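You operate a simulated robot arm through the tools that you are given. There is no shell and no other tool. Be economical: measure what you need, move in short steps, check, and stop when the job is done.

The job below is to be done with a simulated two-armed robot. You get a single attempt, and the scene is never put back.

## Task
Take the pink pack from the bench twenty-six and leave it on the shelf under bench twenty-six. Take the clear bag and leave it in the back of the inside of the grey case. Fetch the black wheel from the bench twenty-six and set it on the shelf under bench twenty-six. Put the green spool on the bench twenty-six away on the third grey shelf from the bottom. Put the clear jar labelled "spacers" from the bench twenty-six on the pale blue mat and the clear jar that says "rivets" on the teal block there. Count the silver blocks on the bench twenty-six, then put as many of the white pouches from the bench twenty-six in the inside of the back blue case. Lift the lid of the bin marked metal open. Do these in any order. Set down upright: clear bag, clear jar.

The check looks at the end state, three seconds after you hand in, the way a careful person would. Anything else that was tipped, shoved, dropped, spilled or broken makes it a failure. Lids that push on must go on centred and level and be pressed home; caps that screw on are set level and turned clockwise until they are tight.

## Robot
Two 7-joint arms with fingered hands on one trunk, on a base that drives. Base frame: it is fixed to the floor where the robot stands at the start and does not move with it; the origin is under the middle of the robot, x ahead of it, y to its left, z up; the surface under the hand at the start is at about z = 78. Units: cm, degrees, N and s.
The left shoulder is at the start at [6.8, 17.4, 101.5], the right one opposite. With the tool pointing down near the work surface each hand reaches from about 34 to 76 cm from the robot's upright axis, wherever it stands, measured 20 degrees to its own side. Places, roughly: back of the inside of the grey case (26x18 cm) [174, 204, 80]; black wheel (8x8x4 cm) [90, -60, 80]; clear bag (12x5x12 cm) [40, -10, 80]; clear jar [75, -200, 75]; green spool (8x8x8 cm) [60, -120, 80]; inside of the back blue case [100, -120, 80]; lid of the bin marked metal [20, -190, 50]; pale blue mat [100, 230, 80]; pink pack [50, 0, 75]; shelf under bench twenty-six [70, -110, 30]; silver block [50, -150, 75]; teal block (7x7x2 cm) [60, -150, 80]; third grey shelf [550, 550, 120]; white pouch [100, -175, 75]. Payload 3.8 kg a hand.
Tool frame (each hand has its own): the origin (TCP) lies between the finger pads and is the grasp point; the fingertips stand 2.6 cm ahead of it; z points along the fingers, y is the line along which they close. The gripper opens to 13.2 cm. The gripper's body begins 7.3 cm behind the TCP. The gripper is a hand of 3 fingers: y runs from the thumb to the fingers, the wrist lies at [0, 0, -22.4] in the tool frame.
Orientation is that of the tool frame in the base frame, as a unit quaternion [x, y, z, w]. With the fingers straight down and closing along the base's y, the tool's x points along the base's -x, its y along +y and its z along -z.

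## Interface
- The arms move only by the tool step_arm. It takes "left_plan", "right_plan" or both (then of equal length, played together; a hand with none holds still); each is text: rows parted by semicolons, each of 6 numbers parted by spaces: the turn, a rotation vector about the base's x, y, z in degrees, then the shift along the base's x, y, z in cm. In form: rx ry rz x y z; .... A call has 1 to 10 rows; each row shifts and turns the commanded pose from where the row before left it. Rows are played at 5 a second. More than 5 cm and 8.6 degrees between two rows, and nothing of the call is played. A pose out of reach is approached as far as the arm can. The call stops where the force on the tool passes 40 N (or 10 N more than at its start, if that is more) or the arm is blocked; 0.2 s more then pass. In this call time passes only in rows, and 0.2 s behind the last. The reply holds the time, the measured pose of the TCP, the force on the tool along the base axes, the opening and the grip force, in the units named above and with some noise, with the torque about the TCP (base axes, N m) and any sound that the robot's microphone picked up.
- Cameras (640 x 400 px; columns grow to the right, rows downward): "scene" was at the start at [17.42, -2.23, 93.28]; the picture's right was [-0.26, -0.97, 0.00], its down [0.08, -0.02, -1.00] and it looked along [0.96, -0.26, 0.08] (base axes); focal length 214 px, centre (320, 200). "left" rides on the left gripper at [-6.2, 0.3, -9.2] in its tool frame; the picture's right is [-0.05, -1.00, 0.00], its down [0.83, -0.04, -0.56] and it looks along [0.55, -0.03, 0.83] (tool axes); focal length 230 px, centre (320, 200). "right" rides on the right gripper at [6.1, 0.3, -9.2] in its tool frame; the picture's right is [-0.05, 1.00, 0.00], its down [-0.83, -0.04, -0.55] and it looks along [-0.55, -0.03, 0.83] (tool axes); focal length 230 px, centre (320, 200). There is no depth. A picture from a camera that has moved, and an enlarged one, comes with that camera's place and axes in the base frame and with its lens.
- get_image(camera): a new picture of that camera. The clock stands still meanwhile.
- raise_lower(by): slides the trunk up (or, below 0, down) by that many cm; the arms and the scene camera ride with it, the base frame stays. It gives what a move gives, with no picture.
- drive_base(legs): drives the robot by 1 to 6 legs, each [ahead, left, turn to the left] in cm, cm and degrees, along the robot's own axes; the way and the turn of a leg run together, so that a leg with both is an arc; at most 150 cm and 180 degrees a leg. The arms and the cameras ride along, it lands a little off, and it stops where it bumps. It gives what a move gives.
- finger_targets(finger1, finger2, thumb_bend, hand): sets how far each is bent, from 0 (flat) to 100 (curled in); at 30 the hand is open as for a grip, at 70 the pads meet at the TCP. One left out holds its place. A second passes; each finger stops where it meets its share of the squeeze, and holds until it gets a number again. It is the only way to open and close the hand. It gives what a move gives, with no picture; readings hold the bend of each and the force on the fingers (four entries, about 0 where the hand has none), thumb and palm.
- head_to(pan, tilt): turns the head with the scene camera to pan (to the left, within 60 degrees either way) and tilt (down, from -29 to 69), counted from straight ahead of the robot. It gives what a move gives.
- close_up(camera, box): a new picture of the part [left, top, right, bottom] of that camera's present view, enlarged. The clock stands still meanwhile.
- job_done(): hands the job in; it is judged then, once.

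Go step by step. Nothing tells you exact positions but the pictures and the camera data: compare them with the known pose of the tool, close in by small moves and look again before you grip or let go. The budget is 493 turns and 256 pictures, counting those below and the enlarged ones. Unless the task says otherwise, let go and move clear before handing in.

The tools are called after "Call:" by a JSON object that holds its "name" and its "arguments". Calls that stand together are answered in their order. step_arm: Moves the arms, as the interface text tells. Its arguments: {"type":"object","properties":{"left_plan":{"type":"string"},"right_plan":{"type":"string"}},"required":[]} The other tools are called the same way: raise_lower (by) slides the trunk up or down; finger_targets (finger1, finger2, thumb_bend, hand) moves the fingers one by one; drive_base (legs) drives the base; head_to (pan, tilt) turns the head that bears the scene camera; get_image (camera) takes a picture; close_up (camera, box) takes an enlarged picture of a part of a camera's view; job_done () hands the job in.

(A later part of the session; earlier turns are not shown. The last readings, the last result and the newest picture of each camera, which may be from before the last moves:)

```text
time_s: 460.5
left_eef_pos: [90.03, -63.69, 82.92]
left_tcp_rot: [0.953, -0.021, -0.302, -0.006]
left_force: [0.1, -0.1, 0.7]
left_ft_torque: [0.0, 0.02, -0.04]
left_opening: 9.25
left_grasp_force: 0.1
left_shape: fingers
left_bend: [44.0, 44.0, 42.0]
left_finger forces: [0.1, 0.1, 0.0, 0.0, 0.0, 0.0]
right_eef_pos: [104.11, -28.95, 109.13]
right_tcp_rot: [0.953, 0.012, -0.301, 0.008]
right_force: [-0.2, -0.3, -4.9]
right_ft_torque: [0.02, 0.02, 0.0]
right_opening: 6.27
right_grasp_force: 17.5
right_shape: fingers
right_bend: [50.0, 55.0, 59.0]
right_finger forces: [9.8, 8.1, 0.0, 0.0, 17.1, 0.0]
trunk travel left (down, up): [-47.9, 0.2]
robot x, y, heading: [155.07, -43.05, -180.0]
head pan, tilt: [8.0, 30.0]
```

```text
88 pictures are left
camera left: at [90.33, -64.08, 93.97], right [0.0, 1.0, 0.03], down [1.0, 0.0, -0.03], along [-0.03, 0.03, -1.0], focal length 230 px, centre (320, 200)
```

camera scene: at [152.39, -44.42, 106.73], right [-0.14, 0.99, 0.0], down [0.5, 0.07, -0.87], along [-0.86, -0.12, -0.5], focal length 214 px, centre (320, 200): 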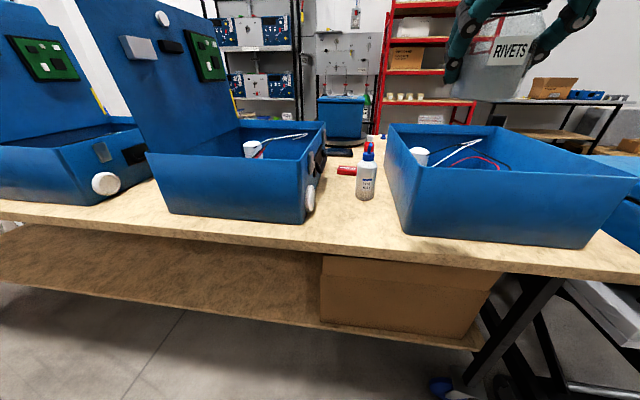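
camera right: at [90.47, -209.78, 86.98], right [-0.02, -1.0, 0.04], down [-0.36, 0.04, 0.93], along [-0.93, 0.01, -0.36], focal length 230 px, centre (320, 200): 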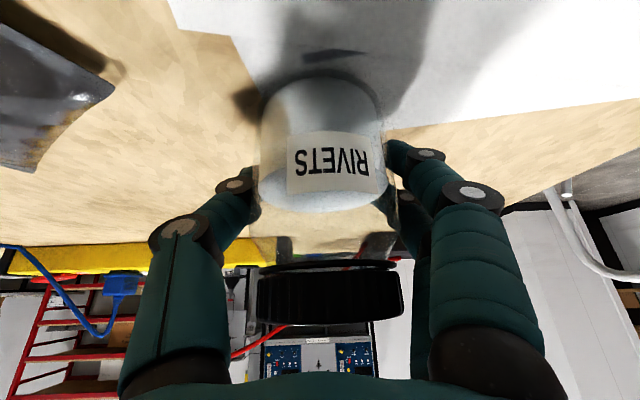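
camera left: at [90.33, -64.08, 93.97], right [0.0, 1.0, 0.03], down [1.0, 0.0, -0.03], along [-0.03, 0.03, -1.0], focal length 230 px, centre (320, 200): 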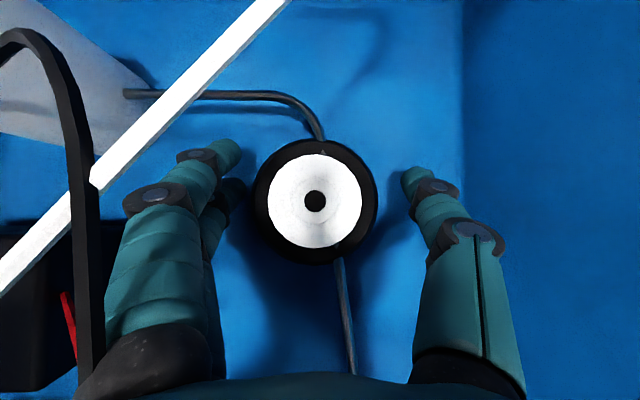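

Call:
{"name": "step_arm", "arguments": {"left_plan": "0 0 0 0 0 -0.7; 0 0 0 0 0 -0.5"}}

Call:
{"name": "finger_targets", "arguments": {"hand": "left", "finger1": 66, "finger2": 66, "thumb_bend": 66}}

Call:
{"name": "get_image", "arguments": {"camera": "left"}}

```text
time_s: 461.1
left_eef_pos: [89.88, -63.84, 81.93]
left_tcp_rot: [0.953, -0.022, -0.303, -0.006]
left_force: [0.8, 0.3, 3.8]
left_ft_torque: [-0.18, 0.04, 0.04]
left_opening: 9.2
left_grasp_force: 2.0
left_shape: fingers
left_bend: [44.0, 44.0, 42.0]
left_finger forces: [0.0, 3.4, 0.0, 0.0, 0.0, 0.0]
right_eef_pos: [104.19, -28.91, 109.05]
right_tcp_rot: [0.953, 0.013, -0.302, 0.009]
right_force: [0.4, 0.3, -4.6]
right_ft_torque: [0.01, -0.05, -0.02]
right_opening: 6.24
right_grasp_force: 17.3
right_shape: fingers
right_bend: [50.0, 55.0, 59.0]
right_finger forces: [9.8, 8.0, 0.0, 0.1, 17.0, 0.0]
trunk travel left (down, up): [-47.9, 0.2]
robot x, y, heading: [155.28, -43.4, -179.8]
head pan, tilt: [8.0, 30.0]
```

```text
time_s: 462.1
left_eef_pos: [89.81, -63.79, 81.93]
left_tcp_rot: [0.953, -0.021, -0.303, -0.006]
left_force: [-2.4, 0.2, 9.8]
left_ft_torque: [-0.43, 0.16, -0.19]
left_opening: 5.44
left_grasp_force: 22.1
left_shape: fingers
left_bend: [55.0, 50.0, 59.0]
left_finger forces: [9.6, 15.5, 0.0, 0.0, 18.2, 0.0]
right_eef_pos: [104.23, -28.83, 109.15]
right_tcp_rot: [0.953, 0.014, -0.301, 0.009]
right_force: [-0.3, 0.1, -4.1]
right_ft_torque: [0.01, 0.0, -0.03]
right_opening: 6.23
right_grasp_force: 17.3
right_shape: fingers
right_bend: [50.0, 55.0, 59.0]
right_finger forces: [9.8, 8.1, 0.0, 0.0, 17.1, 0.0]
trunk travel left (down, up): [-47.9, 0.2]
robot x, y, heading: [155.16, -42.98, -179.9]
head pan, tilt: [8.0, 30.0]
```

```text
87 pictures are left
camera left: at [90.19, -64.11, 93.03], right [0.0, 1.0, 0.03], down [1.0, 0.0, -0.03], along [-0.03, 0.03, -1.0], focal length 230 px, centre (320, 200)
```

left: 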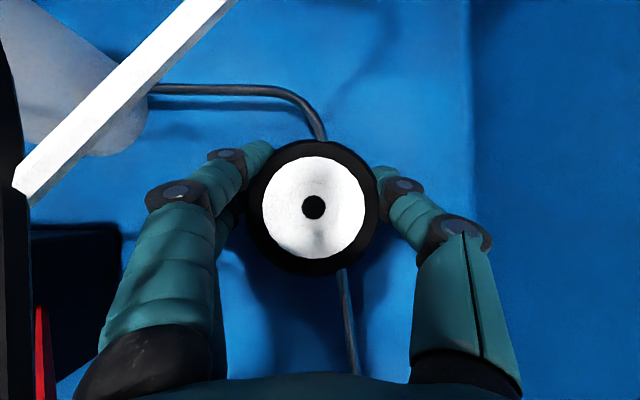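

Gripped. I'll lift straight out of the case.

Call:
{"name": "step_arm", "arguments": {"left_plan": "0 0 0 0 0 1; 0 0 0 0 0 3; 0 0 0 0 0 4; 0 0 0 0 0 4; 0 0 0 0 0 4; 0 0 0 0 0 4"}}

Call:
{"name": "get_image", "arguments": {"camera": "left"}}

Call:
{"name": "get_image", "arguments": {"camera": "scene"}}

```text
time_s: 463.5
left_eef_pos: [89.83, -63.83, 101.78]
left_tcp_rot: [0.953, -0.021, -0.302, -0.006]
left_force: [0.0, -0.2, -1.0]
left_ft_torque: [0.02, -0.04, -0.01]
left_opening: 5.32
left_grasp_force: 17.0
left_shape: fingers
left_bend: [57.0, 50.0, 60.0]
left_finger forces: [8.1, 9.0, 0.0, 0.0, 16.5, 0.0]
right_eef_pos: [104.21, -28.91, 109.04]
right_tcp_rot: [0.953, 0.013, -0.301, 0.008]
right_force: [-0.2, -0.8, -4.7]
right_ft_torque: [0.02, 0.02, -0.02]
right_opening: 6.27
right_grasp_force: 17.1
right_shape: fingers
right_bend: [50.0, 55.0, 59.0]
right_finger forces: [9.9, 8.2, 0.0, 0.0, 17.0, 0.0]
trunk travel left (down, up): [-47.9, 0.2]
robot x, y, heading: [155.11, -43.28, -179.7]
head pan, tilt: [8.0, 30.0]
```

```text
86 pictures are left
camera left: at [90.22, -64.2, 112.85], right [0.0, 1.0, 0.03], down [1.0, 0.0, -0.02], along [-0.02, 0.03, -1.0], focal length 230 px, centre (320, 200)
```

left: 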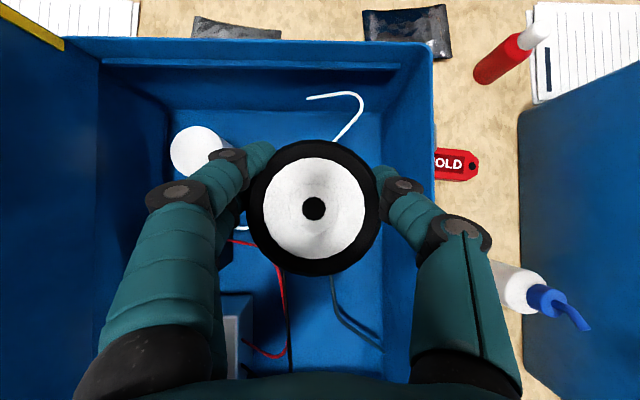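

```text
85 pictures are left
camera scene: at [135.56, -44.4, 106.75], right [-0.14, 0.99, 0.0], down [0.5, 0.07, -0.87], along [-0.86, -0.12, -0.5], focal length 214 px, centre (320, 200)
```

scene: 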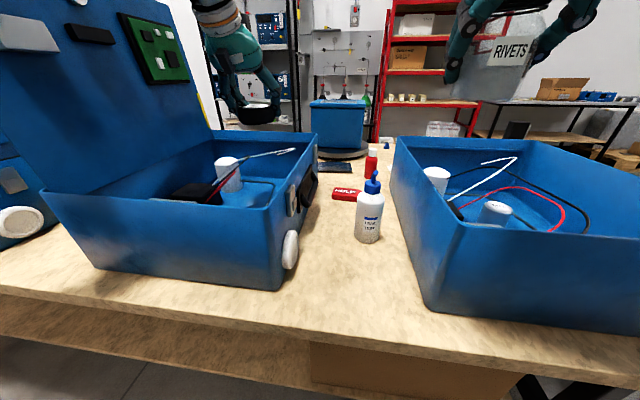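

Both held. I'll retract the left hand and drive around the left end of the bench to its front.

Call:
{"name": "drive_base", "arguments": {"legs": [[-45, 0, 0]]}}

Call:
{"name": "step_arm", "arguments": {"left_plan": "0 0 0 4 -1 2; 0 0 0 4 -1 2; 0 0 0 4 -1 2; 0 0 0 4 -1 2; 0 0 0 4 0 0"}}

Call:
{"name": "drive_base", "arguments": {"legs": [[0, -150, 0], [0, -28, 0], [150, 0, 0], [86, 0, 0], [0, 0, -90], [0, 0, -90]]}}

```text
time_s: 466.2
left_eef_pos: [135.14, -63.59, 101.69]
left_tcp_rot: [0.953, -0.022, -0.302, -0.006]
left_force: [-0.4, -1.2, -1.2]
left_ft_torque: [0.02, 0.06, 0.01]
left_opening: 5.26
left_grasp_force: 15.6
left_shape: fingers
left_bend: [57.0, 50.0, 60.0]
left_finger forces: [7.8, 8.7, 0.0, 0.1, 15.7, 0.1]
right_eef_pos: [149.57, -28.72, 109.11]
right_tcp_rot: [0.954, 0.01, -0.3, 0.007]
right_force: [0.1, -0.7, -4.0]
right_ft_torque: [0.03, 0.03, 0.01]
right_opening: 6.24
right_grasp_force: 17.5
right_shape: fingers
right_bend: [50.0, 55.0, 59.0]
right_finger forces: [9.8, 8.1, 0.1, 0.0, 17.0, 0.0]
trunk travel left (down, up): [-47.9, 0.2]
robot x, y, heading: [200.9, -43.27, 179.6]
head pan, tilt: [8.0, 30.0]
```

```text
time_s: 467.4
left_eef_pos: [155.17, -67.68, 109.76]
left_tcp_rot: [0.953, -0.023, -0.302, -0.006]
left_force: [0.1, 0.7, -1.6]
left_ft_torque: [0.0, 0.02, 0.0]
left_opening: 5.27
left_grasp_force: 16.1
left_shape: fingers
left_bend: [57.0, 50.0, 60.0]
left_finger forces: [7.7, 8.7, 0.0, 0.0, 15.5, 0.0]
right_eef_pos: [149.54, -28.83, 109.06]
right_tcp_rot: [0.953, 0.011, -0.302, 0.008]
right_force: [-0.2, -0.3, -4.2]
right_ft_torque: [0.04, -0.02, -0.01]
right_opening: 6.25
right_grasp_force: 17.7
right_shape: fingers
right_bend: [50.0, 55.0, 59.0]
right_finger forces: [9.7, 8.1, 0.0, 0.1, 16.9, 0.0]
trunk travel left (down, up): [-47.9, 0.2]
robot x, y, heading: [201.11, -43.08, 180.1]
head pan, tilt: [8.0, 30.0]
```

```text
time_s: 502.1
left_eef_pos: [11.92, 166.38, 109.75]
left_tcp_rot: [0.025, 0.953, -0.007, 0.302]
left_force: [0.2, 0.2, -1.4]
left_ft_torque: [-0.01, 0.03, -0.01]
left_opening: 5.1
left_grasp_force: 14.6
left_shape: fingers
left_bend: [57.0, 50.0, 60.0]
left_finger forces: [6.3, 8.6, 0.0, 0.1, 15.3, 0.1]
right_eef_pos: [17.02, 127.51, 109.02]
right_tcp_rot: [-0.009, 0.954, 0.007, 0.301]
right_force: [-0.2, 0.1, -3.6]
right_ft_torque: [0.04, 0.0, 0.0]
right_opening: 6.21
right_grasp_force: 16.5
right_shape: fingers
right_bend: [50.0, 55.0, 59.0]
right_finger forces: [9.0, 8.1, 0.1, 0.1, 16.1, 0.1]
trunk travel left (down, up): [-47.9, 0.2]
robot x, y, heading: [-33.73, 142.17, -0.4]
head pan, tilt: [8.0, 30.0]
```

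Call:
{"name": "drive_base", "arguments": {"legs": [[-14, 0, 0.4], [0, -150, 0], [0, -108, 0], [30, 0, 0]]}}

Call:
{"name": "head_to", "arguments": {"pan": -20, "tilt": 35}}

Call:
{"name": "get_image", "arguments": {"camera": "scene"}}

```text
time_s: 527.4
left_eef_pos: [28.86, -91.61, 109.8]
left_tcp_rot: [0.025, 0.953, -0.007, 0.302]
left_force: [0.1, -0.6, -1.7]
left_ft_torque: [-0.04, -0.03, -0.01]
left_opening: 5.06
left_grasp_force: 14.9
left_shape: fingers
left_bend: [57.0, 50.0, 60.0]
left_finger forces: [6.3, 8.6, 0.0, 0.0, 14.9, 0.1]
right_eef_pos: [34.02, -130.59, 109.09]
right_tcp_rot: [-0.009, 0.954, 0.006, 0.3]
right_force: [0.5, -0.7, -4.3]
right_ft_torque: [-0.01, 0.01, -0.02]
right_opening: 6.22
right_grasp_force: 16.1
right_shape: fingers
right_bend: [50.0, 55.0, 59.0]
right_finger forces: [9.0, 8.0, 0.0, 0.0, 16.1, 0.0]
trunk travel left (down, up): [-47.9, 0.2]
robot x, y, heading: [-16.73, -115.71, -0.4]
head pan, tilt: [8.0, 30.0]
```

```text
time_s: 528.3
left_eef_pos: [28.76, -91.68, 109.8]
left_tcp_rot: [0.025, 0.953, -0.007, 0.303]
left_force: [-0.1, 0.1, -1.1]
left_ft_torque: [-0.01, 0.0, 0.01]
left_opening: 5.04
left_grasp_force: 14.5
left_shape: fingers
left_bend: [57.0, 50.0, 60.0]
left_finger forces: [6.3, 8.6, 0.1, 0.0, 15.0, 0.0]
right_eef_pos: [34.05, -130.63, 109.19]
right_tcp_rot: [-0.008, 0.954, 0.006, 0.3]
right_force: [-0.8, -0.1, -4.5]
right_ft_torque: [0.01, -0.03, -0.01]
right_opening: 6.28
right_grasp_force: 16.7
right_shape: fingers
right_bend: [50.0, 55.0, 59.0]
right_finger forces: [9.1, 8.1, 0.0, 0.0, 16.2, 0.0]
trunk travel left (down, up): [-47.9, 0.2]
robot x, y, heading: [-17.04, -115.77, -0.2]
head pan, tilt: [-20.0, 35.0]
```

```text
84 pictures are left
camera scene: at [2.32, -118.99, 105.96], right [-0.35, -0.94, 0.0], down [-0.54, 0.2, -0.82], along [0.77, -0.29, -0.57], focal length 214 px, centre (320, 200)
```

scene: 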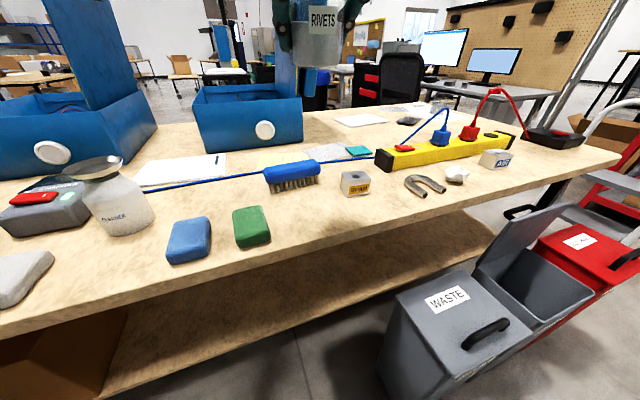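

The METAL lid is still open. The teal block is at about (58, −152.5), just behind the end of the yellow strip. I'll move up and hover the jar over it.

Call:
{"name": "drive_base", "arguments": {"legs": [[16, 0, 0]]}}

Call:
{"name": "step_arm", "arguments": {"right_plan": "0 0 0 1 -4 -1; 0 0 0 1 -4 -1; 0 0 0 1 -4 -1; 0 0 0 1 -4 -1; 0 0 0 1 -4 -1; 0 0 0 1.5 -2 -1"}}

Call:
{"name": "get_image", "arguments": {"camera": "scene"}}

Call:
{"name": "get_image", "arguments": {"camera": "right"}}

```text
time_s: 529.7
left_eef_pos: [44.62, -91.68, 109.67]
left_tcp_rot: [0.024, 0.953, -0.007, 0.302]
left_force: [0.5, 1.0, -1.0]
left_ft_torque: [0.0, -0.02, -0.01]
left_opening: 5.06
left_grasp_force: 15.1
left_shape: fingers
left_bend: [57.0, 50.0, 60.0]
left_finger forces: [6.3, 8.6, 0.0, 0.0, 15.0, 0.1]
right_eef_pos: [49.95, -130.53, 109.03]
right_tcp_rot: [-0.01, 0.954, 0.006, 0.3]
right_force: [0.3, 0.4, -4.5]
right_ft_torque: [-0.01, 0.02, 0.0]
right_opening: 6.25
right_grasp_force: 16.6
right_shape: fingers
right_bend: [50.0, 55.0, 59.0]
right_finger forces: [9.0, 8.1, 0.0, 0.1, 16.1, 0.0]
trunk travel left (down, up): [-47.9, 0.2]
robot x, y, heading: [-0.92, -115.61, 0.0]
head pan, tilt: [-20.0, 35.0]
```

```text
time_s: 531.1
left_eef_pos: [44.6, -91.61, 109.82]
left_tcp_rot: [0.025, 0.953, -0.007, 0.301]
left_force: [-0.2, -0.1, -2.0]
left_ft_torque: [0.0, 0.01, -0.01]
left_opening: 5.04
left_grasp_force: 14.5
left_shape: fingers
left_bend: [57.0, 50.0, 60.0]
left_finger forces: [6.2, 8.5, 0.0, 0.0, 14.9, 0.0]
right_eef_pos: [56.55, -152.58, 103.0]
right_tcp_rot: [-0.009, 0.954, 0.006, 0.3]
right_force: [0.6, -1.1, -4.4]
right_ft_torque: [-0.01, 0.02, 0.0]
right_opening: 6.22
right_grasp_force: 17.1
right_shape: fingers
right_bend: [50.0, 55.0, 59.0]
right_finger forces: [9.1, 8.1, 0.0, 0.1, 16.3, 0.0]
trunk travel left (down, up): [-47.9, 0.2]
robot x, y, heading: [-0.78, -115.8, -0.4]
head pan, tilt: [-20.0, 35.0]
```

```text
83 pictures are left
camera scene: at [18.2, -119.08, 105.95], right [-0.35, -0.94, 0.0], down [-0.54, 0.2, -0.82], along [0.77, -0.28, -0.57], focal length 214 px, centre (320, 200)
```

scene: 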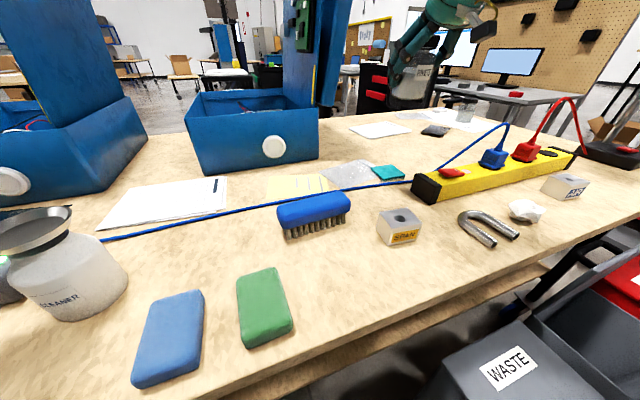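

```text
82 pictures are left
camera right: at [46.3, -152.5, 107.01], right [0.02, 1.0, 0.04], down [0.36, -0.04, 0.93], along [0.93, 0.0, -0.36], focal length 230 px, centre (320, 200)
```

right: 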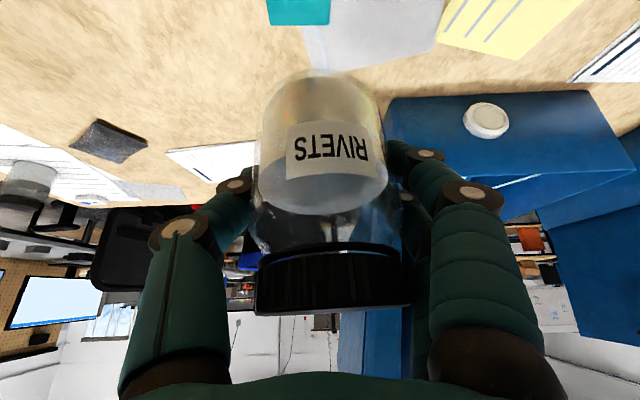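

Call:
{"name": "step_arm", "arguments": {"right_plan": "0 0 0 1 -0.3 -4; 0 0 0 1.05 -0.2 -4; 0 0 0 0 0 -4; 0 0 0 0 0 -3.3"}}

Call:
{"name": "close_up", "arguments": {"camera": "scene", "box": [320, 100, 480, 200]}}

Call:
{"name": "get_image", "arguments": {"camera": "right"}}

```text
time_s: 532.1
left_eef_pos: [44.65, -91.78, 109.74]
left_tcp_rot: [0.024, 0.953, -0.006, 0.301]
left_force: [-0.4, 0.3, -1.9]
left_ft_torque: [0.03, -0.03, -0.01]
left_opening: 5.04
left_grasp_force: 14.4
left_shape: fingers
left_bend: [57.0, 50.0, 60.0]
left_finger forces: [6.2, 8.5, 0.1, 0.0, 14.9, 0.0]
right_eef_pos: [58.61, -153.17, 87.69]
right_tcp_rot: [-0.01, 0.954, 0.007, 0.301]
right_force: [-0.2, 0.4, -4.0]
right_ft_torque: [0.0, -0.01, -0.03]
right_opening: 6.21
right_grasp_force: 17.0
right_shape: fingers
right_bend: [50.0, 55.0, 59.0]
right_finger forces: [9.1, 8.1, 0.0, 0.0, 16.1, 0.0]
trunk travel left (down, up): [-47.9, 0.2]
robot x, y, heading: [-1.21, -116.07, -0.4]
head pan, tilt: [-20.0, 35.0]
```

```text
4.00 times, centred on (400, 150) of scene
camera zoom: at [18.2, -119.08, 105.95], right [-0.35, -0.94, 0.0], down [-0.54, 0.2, -0.82], along [0.77, -0.28, -0.57], focal length 858 px, centre (0, 400)
```

zoom: 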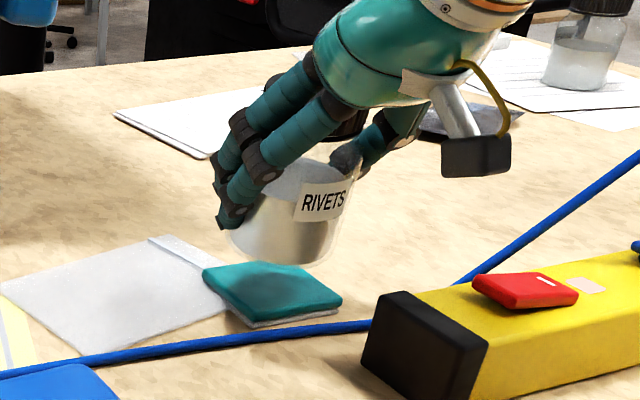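

```text
80 pictures are left
camera right: at [48.28, -153.07, 91.64], right [0.02, 1.0, 0.04], down [0.36, -0.04, 0.93], along [0.93, 0.0, -0.36], focal length 230 px, centre (320, 200)
```

right: 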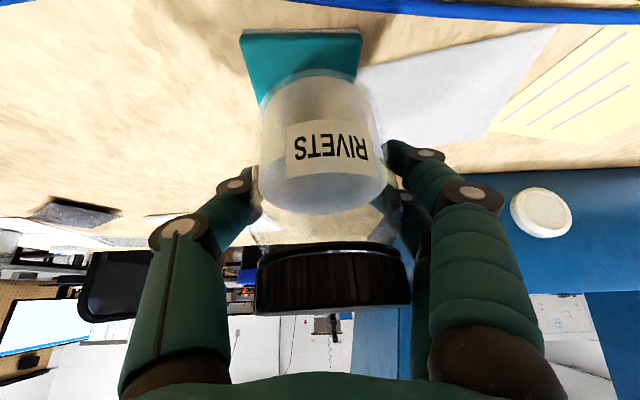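

Nearly aligned; a small correction and then down gently to contact.

Call:
{"name": "step_arm", "arguments": {"right_plan": "0 0 0 0.4 -0.5 -0.8; 0 0 0 0 0 -0.7; 0 0 0 0 0 -0.4; 0 0 0 0 0 -0.4"}}

Call:
{"name": "close_up", "arguments": {"camera": "scene", "box": [320, 100, 480, 200]}}

```text
time_s: 533.1
left_eef_pos: [44.53, -91.69, 109.67]
left_tcp_rot: [0.025, 0.953, -0.008, 0.302]
left_force: [0.0, -0.3, -1.1]
left_ft_torque: [-0.03, 0.0, 0.0]
left_opening: 5.07
left_grasp_force: 14.2
left_shape: fingers
left_bend: [57.0, 50.0, 60.0]
left_finger forces: [6.3, 8.6, 0.0, 0.0, 14.8, 0.0]
right_eef_pos: [58.84, -153.64, 85.45]
right_tcp_rot: [-0.01, 0.954, 0.008, 0.3]
right_force: [-0.1, 0.8, -3.8]
right_ft_torque: [-0.02, 0.0, -0.05]
right_opening: 6.21
right_grasp_force: 16.6
right_shape: fingers
right_bend: [50.0, 55.0, 59.0]
right_finger forces: [9.1, 8.0, 0.0, 0.0, 16.2, 0.0]
trunk travel left (down, up): [-47.9, 0.2]
robot x, y, heading: [-0.61, -116.07, -0.0]
head pan, tilt: [-20.0, 35.0]
```

```text
4.00 times, centred on (400, 150) of scene
camera zoom: at [18.17, -119.07, 105.96], right [-0.35, -0.94, 0.0], down [-0.54, 0.2, -0.82], along [0.77, -0.28, -0.57], focal length 858 px, centre (0, 400)
```

zoom: 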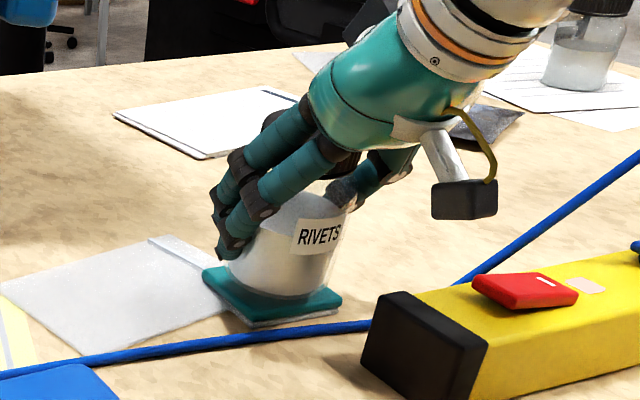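

Call:
{"name": "step_arm", "arguments": {"right_plan": "0 0 0 0 0.2 -0.3; 0 0 0 0 0 -0.3; 0 0 0 0 0 -0.3"}}

```text
time_s: 533.9
left_eef_pos: [44.52, -91.71, 109.81]
left_tcp_rot: [0.024, 0.953, -0.007, 0.303]
left_force: [-0.3, 0.1, -1.3]
left_ft_torque: [0.01, 0.0, 0.01]
left_opening: 5.04
left_grasp_force: 15.0
left_shape: fingers
left_bend: [57.0, 50.0, 60.0]
left_finger forces: [6.1, 8.5, 0.1, 0.0, 14.7, 0.0]
right_eef_pos: [58.79, -153.34, 84.55]
right_tcp_rot: [-0.01, 0.954, 0.007, 0.301]
right_force: [0.1, 0.1, -1.6]
right_ft_torque: [-0.03, 0.02, -0.02]
right_opening: 6.25
right_grasp_force: 17.1
right_shape: fingers
right_bend: [50.0, 55.0, 59.0]
right_finger forces: [9.2, 8.5, 0.0, 0.1, 16.3, 0.1]
trunk travel left (down, up): [-47.9, 0.2]
robot x, y, heading: [-0.8, -116.13, -0.2]
head pan, tilt: [-20.0, 35.0]
```

Weight is transferring. One more small step, then check and release.

Call:
{"name": "step_arm", "arguments": {"right_plan": "0 0 0 0 0 -0.3"}}

Call:
{"name": "get_image", "arguments": {"camera": "right"}}

Call:
{"name": "close_up", "arguments": {"camera": "scene", "box": [320, 100, 480, 200]}}

```text
time_s: 534.3
left_eef_pos: [44.5, -91.67, 109.74]
left_tcp_rot: [0.024, 0.953, -0.007, 0.302]
left_force: [-0.2, 0.0, -2.0]
left_ft_torque: [0.0, -0.02, -0.04]
left_opening: 5.05
left_grasp_force: 14.9
left_shape: fingers
left_bend: [57.0, 50.0, 60.0]
left_finger forces: [6.3, 8.6, 0.1, 0.0, 14.8, 0.0]
right_eef_pos: [59.02, -153.27, 84.43]
right_tcp_rot: [-0.009, 0.954, 0.007, 0.301]
right_force: [0.7, -0.6, 1.9]
right_ft_torque: [0.1, 0.05, -0.02]
right_opening: 6.19
right_grasp_force: 17.9
right_shape: fingers
right_bend: [51.0, 55.0, 59.0]
right_finger forces: [9.4, 9.3, 0.0, 0.0, 16.8, 0.0]
trunk travel left (down, up): [-47.9, 0.2]
robot x, y, heading: [-1.35, -115.77, -0.3]
head pan, tilt: [-20.0, 35.0]
```

```text
78 pictures are left
camera right: at [48.52, -153.27, 88.36], right [0.02, 1.0, 0.04], down [0.36, -0.04, 0.93], along [0.93, 0.0, -0.36], focal length 230 px, centre (320, 200)
```

right: 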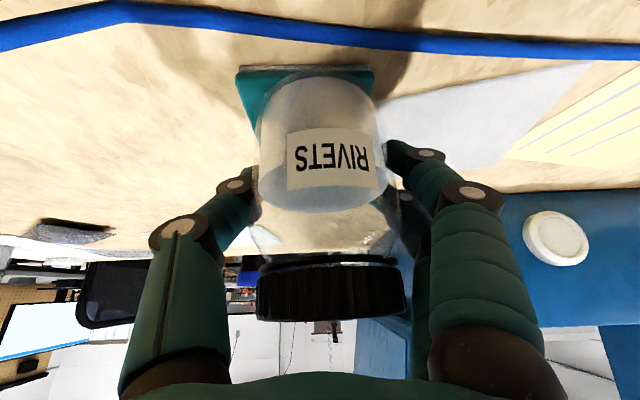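

```text
4.00 times, centred on (400, 150) of scene
camera zoom: at [18.13, -119.05, 105.99], right [-0.35, -0.94, 0.0], down [-0.54, 0.2, -0.82], along [0.77, -0.28, -0.57], focal length 858 px, centre (0, 400)
```

zoom: 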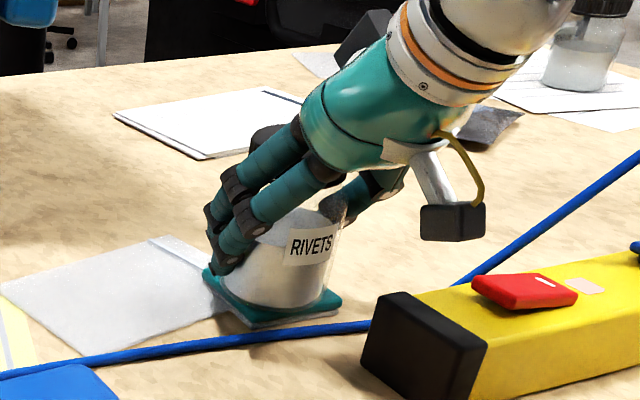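

Jar and block nearly coincide. Releasing.

Call:
{"name": "finger_targets", "arguments": {"hand": "right", "finger1": 38, "finger2": 38, "thumb_bend": 38}}

Call:
{"name": "close_up", "arguments": {"camera": "scene", "box": [320, 100, 480, 200]}}

Call:
{"name": "get_image", "arguments": {"camera": "right"}}

```text
time_s: 535.3
left_eef_pos: [44.4, -91.54, 109.87]
left_tcp_rot: [0.024, 0.953, -0.007, 0.302]
left_force: [0.2, 0.1, -1.8]
left_ft_torque: [0.01, 0.0, 0.03]
left_opening: 5.05
left_grasp_force: 14.7
left_shape: fingers
left_bend: [57.0, 50.0, 60.0]
left_finger forces: [6.2, 8.6, 0.0, 0.1, 14.8, 0.0]
right_eef_pos: [58.74, -153.3, 84.33]
right_tcp_rot: [-0.01, 0.954, 0.007, 0.301]
right_force: [0.1, -0.7, 0.6]
right_ft_torque: [0.01, 0.0, 0.02]
right_opening: 10.79
right_grasp_force: 0.1
right_shape: fingers
right_bend: [38.0, 38.0, 38.0]
right_finger forces: [0.1, 0.0, 0.0, 0.0, 0.0, 0.0]
trunk travel left (down, up): [-47.9, 0.2]
robot x, y, heading: [-0.92, -116.27, -0.4]
head pan, tilt: [-20.0, 35.0]
```

```text
4.00 times, centred on (400, 150) of scene
camera zoom: at [18.14, -119.05, 105.97], right [-0.35, -0.94, 0.0], down [-0.54, 0.2, -0.82], along [0.77, -0.28, -0.57], focal length 858 px, centre (0, 400)
```

zoom: 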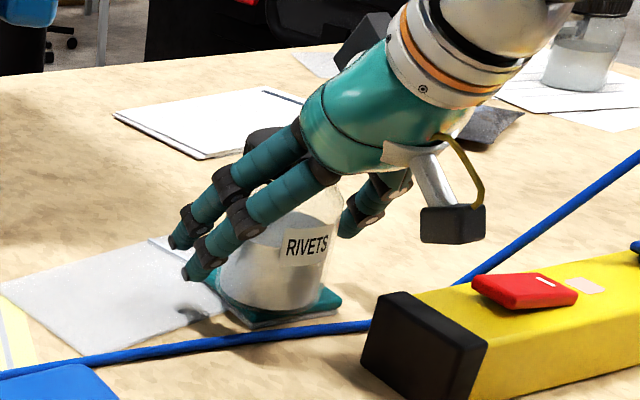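

```text
75 pictures are left
camera right: at [48.46, -153.26, 88.23], right [0.02, 1.0, 0.04], down [0.36, -0.04, 0.93], along [0.93, 0.0, -0.36], focal length 230 px, centre (320, 200)
```

right: 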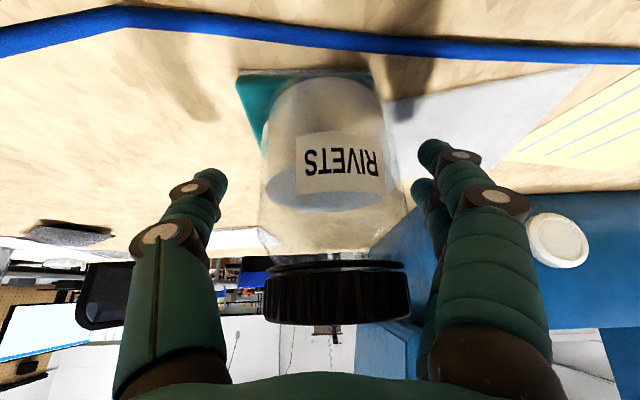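

The jar sits a bit toward one side of the block. I'll regrip and shift it about 0.9 cm.

Call:
{"name": "finger_targets", "arguments": {"hand": "right", "finger1": 66, "finger2": 66, "thumb_bend": 66}}

Call:
{"name": "step_arm", "arguments": {"right_plan": "0 0 0 0 0 0.8; 0 0 0 0.2 -0.9 0; 0 0 0 0 0 -0.5; 0 0 0 0 0 -0.4"}}

Call:
{"name": "get_image", "arguments": {"camera": "right"}}

```text
time_s: 536.3
left_eef_pos: [44.56, -91.59, 109.67]
left_tcp_rot: [0.023, 0.953, -0.006, 0.303]
left_force: [-0.2, -1.2, -1.1]
left_ft_torque: [-0.02, 0.02, 0.0]
left_opening: 5.05
left_grasp_force: 15.1
left_shape: fingers
left_bend: [57.0, 50.0, 60.0]
left_finger forces: [6.2, 8.5, 0.0, 0.1, 14.8, 0.0]
right_eef_pos: [58.81, -153.38, 84.35]
right_tcp_rot: [-0.01, 0.954, 0.007, 0.301]
right_force: [1.1, 0.3, 0.1]
right_ft_torque: [0.09, 0.0, 0.0]
right_opening: 6.27
right_grasp_force: 19.1
right_shape: fingers
right_bend: [50.0, 55.0, 59.0]
right_finger forces: [10.3, 8.9, 0.0, 0.0, 17.9, 0.0]
trunk travel left (down, up): [-47.9, 0.2]
robot x, y, heading: [-0.95, -115.7, -0.0]
head pan, tilt: [-20.0, 35.0]
```

```text
time_s: 537.3
left_eef_pos: [44.48, -91.74, 109.76]
left_tcp_rot: [0.025, 0.953, -0.007, 0.301]
left_force: [-1.1, 0.7, -1.7]
left_ft_torque: [0.01, 0.01, -0.03]
left_opening: 5.05
left_grasp_force: 14.9
left_shape: fingers
left_bend: [57.0, 50.0, 60.0]
left_finger forces: [6.3, 8.5, 0.0, 0.1, 14.7, 0.0]
right_eef_pos: [59.03, -154.29, 84.27]
right_tcp_rot: [-0.009, 0.953, 0.006, 0.303]
right_force: [-0.3, -0.1, -1.1]
right_ft_torque: [0.09, -0.03, 0.0]
right_opening: 6.23
right_grasp_force: 18.0
right_shape: fingers
right_bend: [50.0, 55.0, 59.0]
right_finger forces: [9.9, 8.8, 0.0, 0.1, 18.0, 0.1]
trunk travel left (down, up): [-47.9, 0.2]
robot x, y, heading: [-1.01, -116.35, -0.2]
head pan, tilt: [-20.0, 35.0]
```

```text
74 pictures are left
camera right: at [48.67, -154.18, 88.21], right [0.02, 1.0, 0.04], down [0.36, -0.04, 0.93], along [0.93, 0.0, -0.36], focal length 230 px, centre (320, 200)
```

right: 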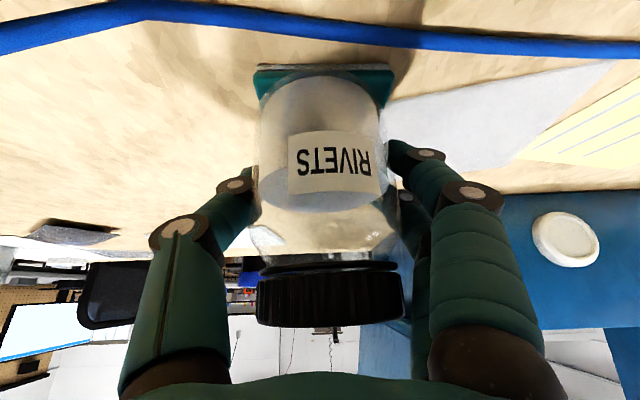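

Centred now. Release and withdraw upward-back along the fingers.

Call:
{"name": "finger_targets", "arguments": {"hand": "right", "finger1": 36, "finger2": 36, "thumb_bend": 36}}

Call:
{"name": "step_arm", "arguments": {"right_plan": "0 0 0 -0.8 0 1.2; 0 0 0 -1.2 0 2; 0 0 0 -1.5 0 3; 0 0 0 -1 0 4; 0 0 0 -1 2 4; 0 0 0 -2 3 3; 0 0 0 -3 3 2; 0 0 0 -3 2 2"}}

Call:
{"name": "get_image", "arguments": {"camera": "scene"}}

Call:
{"name": "close_up", "arguments": {"camera": "scene", "box": [320, 100, 480, 200]}}

```text
time_s: 538.3
left_eef_pos: [44.53, -91.52, 109.67]
left_tcp_rot: [0.024, 0.953, -0.007, 0.303]
left_force: [-0.3, 0.2, -1.4]
left_ft_torque: [-0.02, 0.01, -0.02]
left_opening: 5.05
left_grasp_force: 14.8
left_shape: fingers
left_bend: [57.0, 50.0, 60.0]
left_finger forces: [6.2, 8.5, 0.0, 0.1, 14.8, 0.0]
right_eef_pos: [58.95, -154.18, 84.07]
right_tcp_rot: [-0.009, 0.954, 0.007, 0.301]
right_force: [0.7, 0.3, -0.5]
right_ft_torque: [-0.02, -0.01, -0.01]
right_opening: 11.43
right_grasp_force: 0.0
right_shape: fingers
right_bend: [36.0, 36.0, 36.0]
right_finger forces: [0.0, 0.1, 0.0, 0.1, 0.0, 0.0]
trunk travel left (down, up): [-47.9, 0.2]
robot x, y, heading: [-0.92, -115.91, -0.2]
head pan, tilt: [-20.0, 35.0]
```

```text
time_s: 540.1
left_eef_pos: [44.4, -91.69, 109.82]
left_tcp_rot: [0.024, 0.953, -0.007, 0.303]
left_force: [-0.7, 0.0, -1.2]
left_ft_torque: [-0.02, -0.02, -0.03]
left_opening: 5.07
left_grasp_force: 14.6
left_shape: fingers
left_bend: [57.0, 50.0, 60.0]
left_finger forces: [6.2, 8.5, 0.0, 0.0, 14.7, 0.1]
right_eef_pos: [45.43, -144.12, 105.46]
right_tcp_rot: [-0.01, 0.953, 0.007, 0.302]
right_force: [0.0, 0.0, 0.2]
right_ft_torque: [-0.01, 0.01, 0.0]
right_opening: 11.46
right_grasp_force: 0.1
right_shape: fingers
right_bend: [36.0, 36.0, 36.0]
right_finger forces: [0.0, 0.0, 0.1, 0.0, 0.0, 0.0]
trunk travel left (down, up): [-47.9, 0.2]
robot x, y, heading: [-1.09, -115.79, -0.4]
head pan, tilt: [-20.0, 35.0]
```

```text
73 pictures are left
camera scene: at [18.1, -119.02, 105.98], right [-0.35, -0.94, 0.0], down [-0.54, 0.2, -0.82], along [0.77, -0.28, -0.57], focal length 214 px, centre (320, 200)
```

scene: 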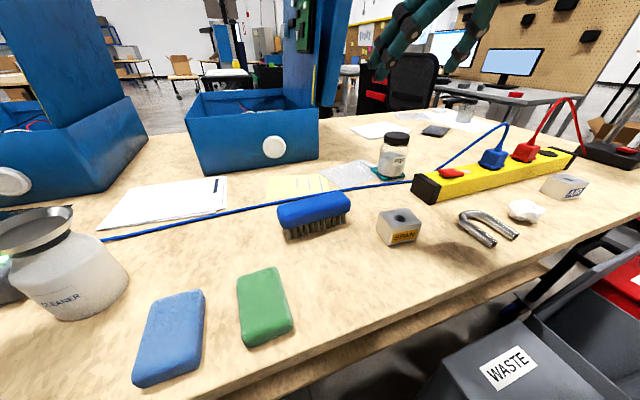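

```text
4.00 times, centred on (400, 150) of scene
camera zoom: at [18.1, -119.02, 105.98], right [-0.35, -0.94, 0.0], down [-0.54, 0.2, -0.82], along [0.77, -0.28, -0.57], focal length 858 px, centre (0, 400)
```

zoom: 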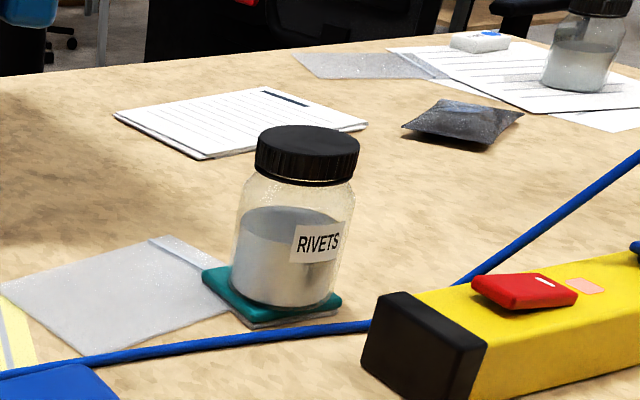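

RIVETS stands upright on the teal block. Now the wheel: I'll back off, tuck both hands in front of the bench, then lower the trunk.

Call:
{"name": "drive_base", "arguments": {"legs": [[-20, 0, 0], [0, 10, 0]]}}

Call:
{"name": "step_arm", "arguments": {"right_plan": "0 0 0 -3 1 0; 0 0 0 -3 1 0; 0 0 0 -3 1 0; 0 0 0 -3 1 0; 0 0 0 -2 1 0", "left_plan": "0 0 0 -1.5 -3 0; 0 0 0 -1.5 -3 0; 0 0 0 -1.5 -3 0; 0 0 0 -1.5 -3 0; 0 0 0 -1 -3 0"}}

Call:
{"name": "head_to", "arguments": {"pan": 0, "tilt": 45}}

Call:
{"name": "get_image", "arguments": {"camera": "scene"}}

```text
time_s: 542.8
left_eef_pos: [24.93, -81.94, 109.74]
left_tcp_rot: [0.027, 0.953, -0.008, 0.302]
left_force: [-0.1, 0.0, -1.2]
left_ft_torque: [0.0, -0.01, 0.02]
left_opening: 5.03
left_grasp_force: 15.0
left_shape: fingers
left_bend: [57.0, 50.0, 60.0]
left_finger forces: [6.2, 8.6, 0.1, 0.0, 14.8, 0.1]
right_eef_pos: [25.6, -134.53, 105.54]
right_tcp_rot: [-0.007, 0.954, 0.007, 0.301]
right_force: [-0.3, 0.4, -0.1]
right_ft_torque: [0.05, -0.02, 0.01]
right_opening: 11.46
right_grasp_force: 0.1
right_shape: fingers
right_bend: [36.0, 36.0, 36.0]
right_finger forces: [0.0, 0.1, 0.1, 0.0, 0.0, 0.0]
trunk travel left (down, up): [-47.9, 0.2]
robot x, y, heading: [-20.78, -106.08, -0.8]
head pan, tilt: [-20.0, 35.0]
```

```text
time_s: 544.0
left_eef_pos: [17.89, -97.14, 109.66]
left_tcp_rot: [0.026, 0.953, -0.006, 0.302]
left_force: [-0.7, 0.2, -1.5]
left_ft_torque: [0.02, 0.0, 0.03]
left_opening: 5.02
left_grasp_force: 14.8
left_shape: fingers
left_bend: [57.0, 50.0, 60.0]
left_finger forces: [6.3, 8.6, 0.0, 0.0, 14.9, 0.1]
right_eef_pos: [17.86, -131.52, 106.13]
right_tcp_rot: [-0.006, 0.954, 0.006, 0.299]
right_force: [0.2, -0.7, 0.0]
right_ft_torque: [0.04, -0.03, 0.01]
right_opening: 11.49
right_grasp_force: 0.0
right_shape: fingers
right_bend: [36.0, 36.0, 36.0]
right_finger forces: [0.0, 0.0, 0.0, 0.1, 0.1, 0.0]
right hand out of reach, approached as far as the arm can: row 3, 4, 5
trunk travel left (down, up): [-47.9, 0.2]
robot x, y, heading: [-20.68, -106.13, -0.7]
head pan, tilt: [-20.0, 35.0]
```

```text
time_s: 544.9
left_eef_pos: [17.85, -97.02, 109.73]
left_tcp_rot: [0.027, 0.953, -0.008, 0.302]
left_force: [-0.6, -0.1, -0.9]
left_ft_torque: [0.03, 0.0, 0.0]
left_opening: 5.01
left_grasp_force: 15.3
left_shape: fingers
left_bend: [57.0, 50.0, 60.0]
left_finger forces: [6.2, 8.6, 0.0, 0.0, 14.8, 0.0]
right_eef_pos: [17.72, -131.42, 106.17]
right_tcp_rot: [-0.007, 0.954, 0.006, 0.3]
right_force: [-0.1, -0.4, -0.2]
right_ft_torque: [0.0, -0.01, 0.01]
right_opening: 11.49
right_grasp_force: 0.1
right_shape: fingers
right_bend: [36.0, 36.0, 36.0]
right_finger forces: [0.0, 0.1, 0.0, 0.1, 0.0, 0.0]
trunk travel left (down, up): [-47.9, 0.2]
robot x, y, heading: [-20.87, -105.62, -0.4]
head pan, tilt: [0.0, 45.0]
```

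```text
71 pictures are left
camera scene: at [-1.72, -106.22, 104.49], right [-0.01, -1.0, 0.0], down [-0.71, 0.01, -0.71], along [0.71, -0.01, -0.71], focal length 214 px, centre (320, 200)
```

scene: 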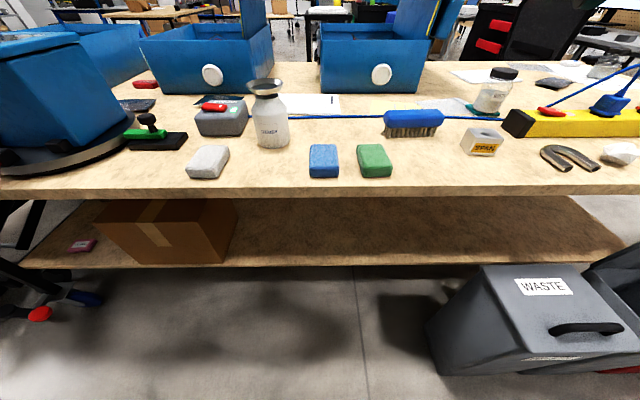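

Call:
{"name": "raise_lower", "arguments": {"by": -35}}

Call:
{"name": "step_arm", "arguments": {"left_plan": "0 0 0 0 0 -4; 0 0 0 0 0 -4; 0 0 0 0 0 -4; 0 0 0 0 0 -4; 0 0 0 0 0 -4; 0 0 0 0 0 -4; 0 0 0 0 0 -4; 0 0 0 0 0 -2"}}

Call:
{"name": "get_image", "arguments": {"camera": "left"}}

```text
time_s: 548.3
left_eef_pos: [19.08, -96.94, 60.92]
left_tcp_rot: [0.025, 0.994, -0.012, 0.103]
left_force: [-0.6, -0.5, -2.2]
left_ft_torque: [0.01, -0.02, -0.01]
left_opening: 5.02
left_grasp_force: 14.5
left_shape: fingers
left_bend: [57.0, 50.0, 60.0]
left_finger forces: [6.2, 8.6, 0.0, 0.0, 14.8, 0.0]
right_eef_pos: [14.85, -131.42, 50.17]
right_tcp_rot: [-0.004, 1.0, 0.012, -0.001]
right_force: [-0.4, 0.5, 0.5]
right_ft_torque: [-0.01, 0.03, 0.01]
right_opening: 11.5
right_grasp_force: 0.0
right_shape: fingers
right_bend: [36.0, 36.0, 36.0]
right_finger forces: [0.1, 0.0, 0.0, 0.1, 0.1, 0.1]
trunk travel left (down, up): [-12.9, 35.2]
robot x, y, heading: [-20.65, -106.01, -0.7]
head pan, tilt: [0.0, 45.0]
```

```text
time_s: 550.1
left_eef_pos: [19.16, -97.06, 31.01]
left_tcp_rot: [0.026, 0.994, -0.011, 0.104]
left_force: [0.2, -0.9, -1.9]
left_ft_torque: [-0.03, 0.0, -0.02]
left_opening: 4.99
left_grasp_force: 14.7
left_shape: fingers
left_bend: [57.0, 50.0, 60.0]
left_finger forces: [6.2, 8.7, 0.0, 0.0, 14.7, 0.1]
right_eef_pos: [14.74, -131.39, 50.07]
right_tcp_rot: [-0.004, 1.0, 0.011, -0.001]
right_force: [0.1, -0.3, 1.0]
right_ft_torque: [0.02, 0.03, 0.0]
right_opening: 11.51
right_grasp_force: 0.2
right_shape: fingers
right_bend: [36.0, 36.0, 36.0]
right_finger forces: [0.0, 0.1, 0.0, 0.0, 0.0, 0.1]
trunk travel left (down, up): [-12.9, 35.2]
robot x, y, heading: [-20.95, -106.15, -0.9]
head pan, tilt: [0.0, 45.0]
```

```text
70 pictures are left
camera left: at [23.29, -96.89, 41.19], right [0.0, -1.0, 0.03], down [-0.93, 0.01, 0.37], along [-0.37, -0.02, -0.93], focal length 230 px, centre (320, 200)
```

left: 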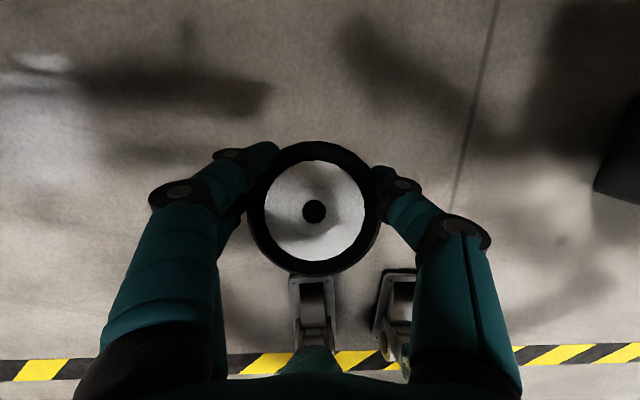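

The trunk pitches the arms a bit when lowered. I'll restore the tilt, raise to z≈43 and slide the wheel in over the shelf.

Call:
{"name": "step_arm", "arguments": {"left_plan": "0 -4.6 0 0 0 2.4; 0 -4.6 0 0 0 2.4; 0 -4.6 0 0 0 2.4; 0 -4.6 0 0 0 2.4; 0 -4.6 0 0 0 2.4"}}

Call:
{"name": "step_arm", "arguments": {"left_plan": "0 0 0 4.4 0 0; 0 0 0 4.4 0 0; 0 0 0 4.4 0 0; 0 0 0 4.4 0 0; 0 0 0 4.4 0 0; 0 0 0 4.4 0 0"}}

Call:
{"name": "get_image", "arguments": {"camera": "left"}}

Call:
{"name": "get_image", "arguments": {"camera": "scene"}}

```text
time_s: 551.3
left_eef_pos: [18.69, -96.78, 42.54]
left_tcp_rot: [0.024, 0.954, -0.004, 0.299]
left_force: [-0.4, 0.8, -1.9]
left_ft_torque: [-0.03, 0.0, 0.04]
left_opening: 4.98
left_grasp_force: 14.2
left_shape: fingers
left_bend: [58.0, 50.0, 60.0]
left_finger forces: [6.1, 8.7, 0.0, 0.0, 14.9, 0.0]
right_eef_pos: [14.78, -131.09, 50.19]
right_tcp_rot: [-0.004, 1.0, 0.009, -0.001]
right_force: [-0.1, 0.2, 0.2]
right_ft_torque: [0.01, 0.01, -0.01]
right_opening: 11.51
right_grasp_force: 0.0
right_shape: fingers
right_bend: [36.0, 36.0, 36.0]
right_finger forces: [0.0, 0.0, 0.0, 0.0, 0.1, 0.1]
trunk travel left (down, up): [-12.9, 35.2]
robot x, y, heading: [-20.88, -105.84, -0.7]
head pan, tilt: [0.0, 45.0]
```

```text
time_s: 552.7
left_eef_pos: [45.77, -97.22, 42.86]
left_tcp_rot: [0.028, 0.954, -0.006, 0.3]
left_force: [0.3, -0.2, -0.9]
left_ft_torque: [0.01, 0.0, -0.02]
left_opening: 4.93
left_grasp_force: 14.3
left_shape: fingers
left_bend: [58.0, 50.0, 60.0]
left_finger forces: [6.3, 8.5, 0.1, 0.1, 14.5, 0.0]
right_eef_pos: [14.75, -131.34, 50.14]
right_tcp_rot: [-0.003, 1.0, 0.011, 0.0]
right_force: [0.1, -0.1, -0.4]
right_ft_torque: [-0.02, -0.03, 0.01]
right_opening: 11.5
right_grasp_force: 0.1
right_shape: fingers
right_bend: [36.0, 36.0, 36.0]
right_finger forces: [0.0, 0.0, 0.0, 0.0, 0.0, 0.1]
trunk travel left (down, up): [-12.9, 35.2]
robot x, y, heading: [-20.72, -106.08, -0.9]
head pan, tilt: [0.0, 45.0]
```

```text
69 pictures are left
camera left: at [45.53, -96.92, 54.07], right [-0.01, -1.0, 0.02], down [-1.0, 0.01, -0.02], along [0.02, -0.02, -1.0], focal length 230 px, centre (320, 200)
```

left: 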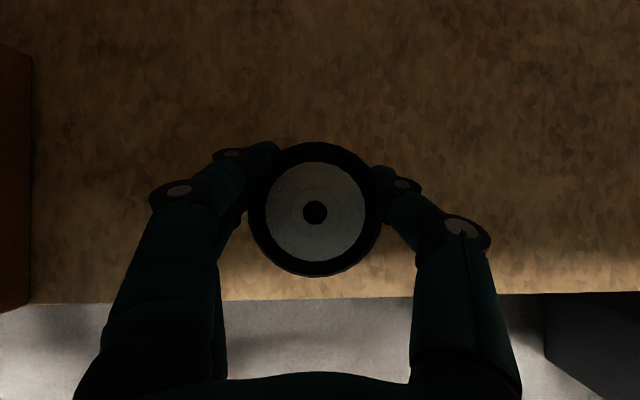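

```text
68 pictures are left
camera scene: at [-3.81, -106.19, 65.77], right [-0.01, -1.0, 0.0], down [-0.71, 0.01, -0.71], along [0.71, -0.01, -0.71], focal length 214 px, centre (320, 200)
```

scene: 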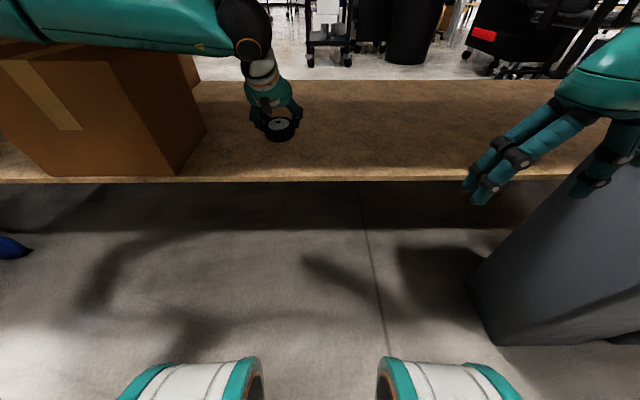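

Call:
{"name": "step_arm", "arguments": {"left_plan": "0 0 0 2 0 -3; 0 0 0 1 0 -2; 0 0 0 0 0 -1; 0 0 0 0 0 -0.5; 0 0 0 0 0 -0.5"}}

```text
time_s: 553.9
left_eef_pos: [48.65, -97.04, 36.39]
left_tcp_rot: [0.028, 0.952, -0.007, 0.305]
left_force: [-5.1, 0.7, 22.8]
left_ft_torque: [1.05, 0.03, 0.19]
left_opening: 4.9
left_grasp_force: 23.3
left_shape: fingers
left_bend: [58.0, 53.0, 60.0]
left_finger forces: [7.9, 22.7, 0.0, 0.0, 15.1, 0.0]
right_eef_pos: [14.73, -131.36, 50.2]
right_tcp_rot: [-0.005, 1.0, 0.012, 0.001]
right_force: [0.3, 0.1, -0.4]
right_ft_torque: [0.02, 0.01, 0.0]
right_opening: 11.48
right_grasp_force: 0.1
right_shape: fingers
right_bend: [36.0, 36.0, 36.0]
right_finger forces: [0.0, 0.1, 0.0, 0.1, 0.1, 0.1]
trunk travel left (down, up): [-12.9, 35.2]
robot x, y, heading: [-20.64, -105.38, -0.4]
head pan, tilt: [0.0, 45.0]
```

Contact. I'll release and lift.

Call:
{"name": "step_arm", "arguments": {"left_plan": "0 0 0 0 0 0.3"}}

Call:
{"name": "finger_targets", "arguments": {"hand": "left", "finger1": 36, "finger2": 36, "thumb_bend": 36}}

Call:
{"name": "step_arm", "arguments": {"left_plan": "0 0 0 0 0 2; 0 0 0 0 0 3; 0 0 0 0 0 3"}}

Call:
{"name": "get_image", "arguments": {"camera": "left"}}

```text
time_s: 554.3
left_eef_pos: [48.55, -97.04, 36.51]
left_tcp_rot: [0.027, 0.953, -0.006, 0.303]
left_force: [5.8, -1.6, 16.3]
left_ft_torque: [0.68, -0.26, -0.24]
left_opening: 4.93
left_grasp_force: 21.4
left_shape: fingers
left_bend: [58.0, 53.0, 60.0]
left_finger forces: [8.7, 17.7, 0.1, 0.0, 16.1, 0.0]
right_eef_pos: [14.74, -131.34, 50.08]
right_tcp_rot: [-0.004, 1.0, 0.012, -0.002]
right_force: [0.3, -0.1, 0.2]
right_ft_torque: [-0.02, 0.01, 0.0]
right_opening: 11.52
right_grasp_force: 0.0
right_shape: fingers
right_bend: [36.0, 36.0, 36.0]
right_finger forces: [0.1, 0.0, 0.0, 0.1, 0.0, 0.0]
trunk travel left (down, up): [-12.9, 35.2]
robot x, y, heading: [-20.46, -106.09, -0.7]
head pan, tilt: [0.0, 45.0]
```

```text
time_s: 555.3
left_eef_pos: [48.41, -96.84, 36.27]
left_tcp_rot: [0.027, 0.953, -0.006, 0.301]
left_force: [0.0, -4.5, 12.2]
left_ft_torque: [0.62, -0.07, 0.05]
left_opening: 11.43
left_grasp_force: 6.1
left_shape: fingers
left_bend: [36.0, 41.0, 36.0]
left_finger forces: [0.1, 12.1, 0.0, 0.0, 0.0, 0.1]
right_eef_pos: [14.73, -131.31, 50.13]
right_tcp_rot: [-0.004, 1.0, 0.011, -0.001]
right_force: [0.1, -0.6, 0.1]
right_ft_torque: [0.02, -0.03, -0.02]
right_opening: 11.49
right_grasp_force: 0.1
right_shape: fingers
right_bend: [36.0, 36.0, 36.0]
right_finger forces: [0.1, 0.1, 0.0, 0.0, 0.0, 0.0]
trunk travel left (down, up): [-12.9, 35.2]
robot x, y, heading: [-20.59, -105.93, -0.7]
head pan, tilt: [0.0, 45.0]
```

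```text
time_s: 556.1
left_eef_pos: [48.37, -96.9, 44.06]
left_tcp_rot: [0.027, 0.953, -0.005, 0.3]
left_force: [0.4, -0.1, -0.4]
left_ft_torque: [0.01, 0.01, -0.03]
left_opening: 11.42
left_grasp_force: 0.0
left_shape: fingers
left_bend: [36.0, 36.0, 36.0]
left_finger forces: [0.0, 0.0, 0.0, 0.0, 0.0, 0.0]
right_eef_pos: [14.7, -131.36, 50.18]
right_tcp_rot: [-0.004, 1.0, 0.011, 0.0]
right_force: [0.2, 0.1, -0.6]
right_ft_torque: [-0.04, 0.0, 0.01]
right_opening: 11.5
right_grasp_force: 0.0
right_shape: fingers
right_bend: [36.0, 36.0, 36.0]
right_finger forces: [0.0, 0.0, 0.0, 0.0, 0.0, 0.0]
trunk travel left (down, up): [-12.9, 35.2]
robot x, y, heading: [-20.95, -106.1, -0.7]
head pan, tilt: [0.0, 45.0]
```

```text
67 pictures are left
camera left: at [48.21, -96.68, 55.29], right [-0.01, -1.0, 0.02], down [-1.0, 0.01, -0.02], along [0.02, -0.02, -1.0], focal length 230 px, centre (320, 200)
```

left: 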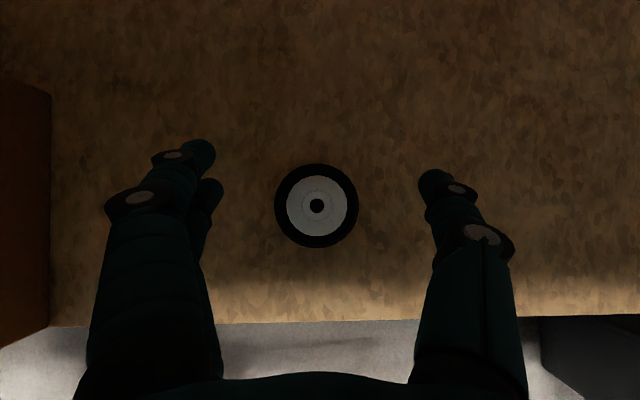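

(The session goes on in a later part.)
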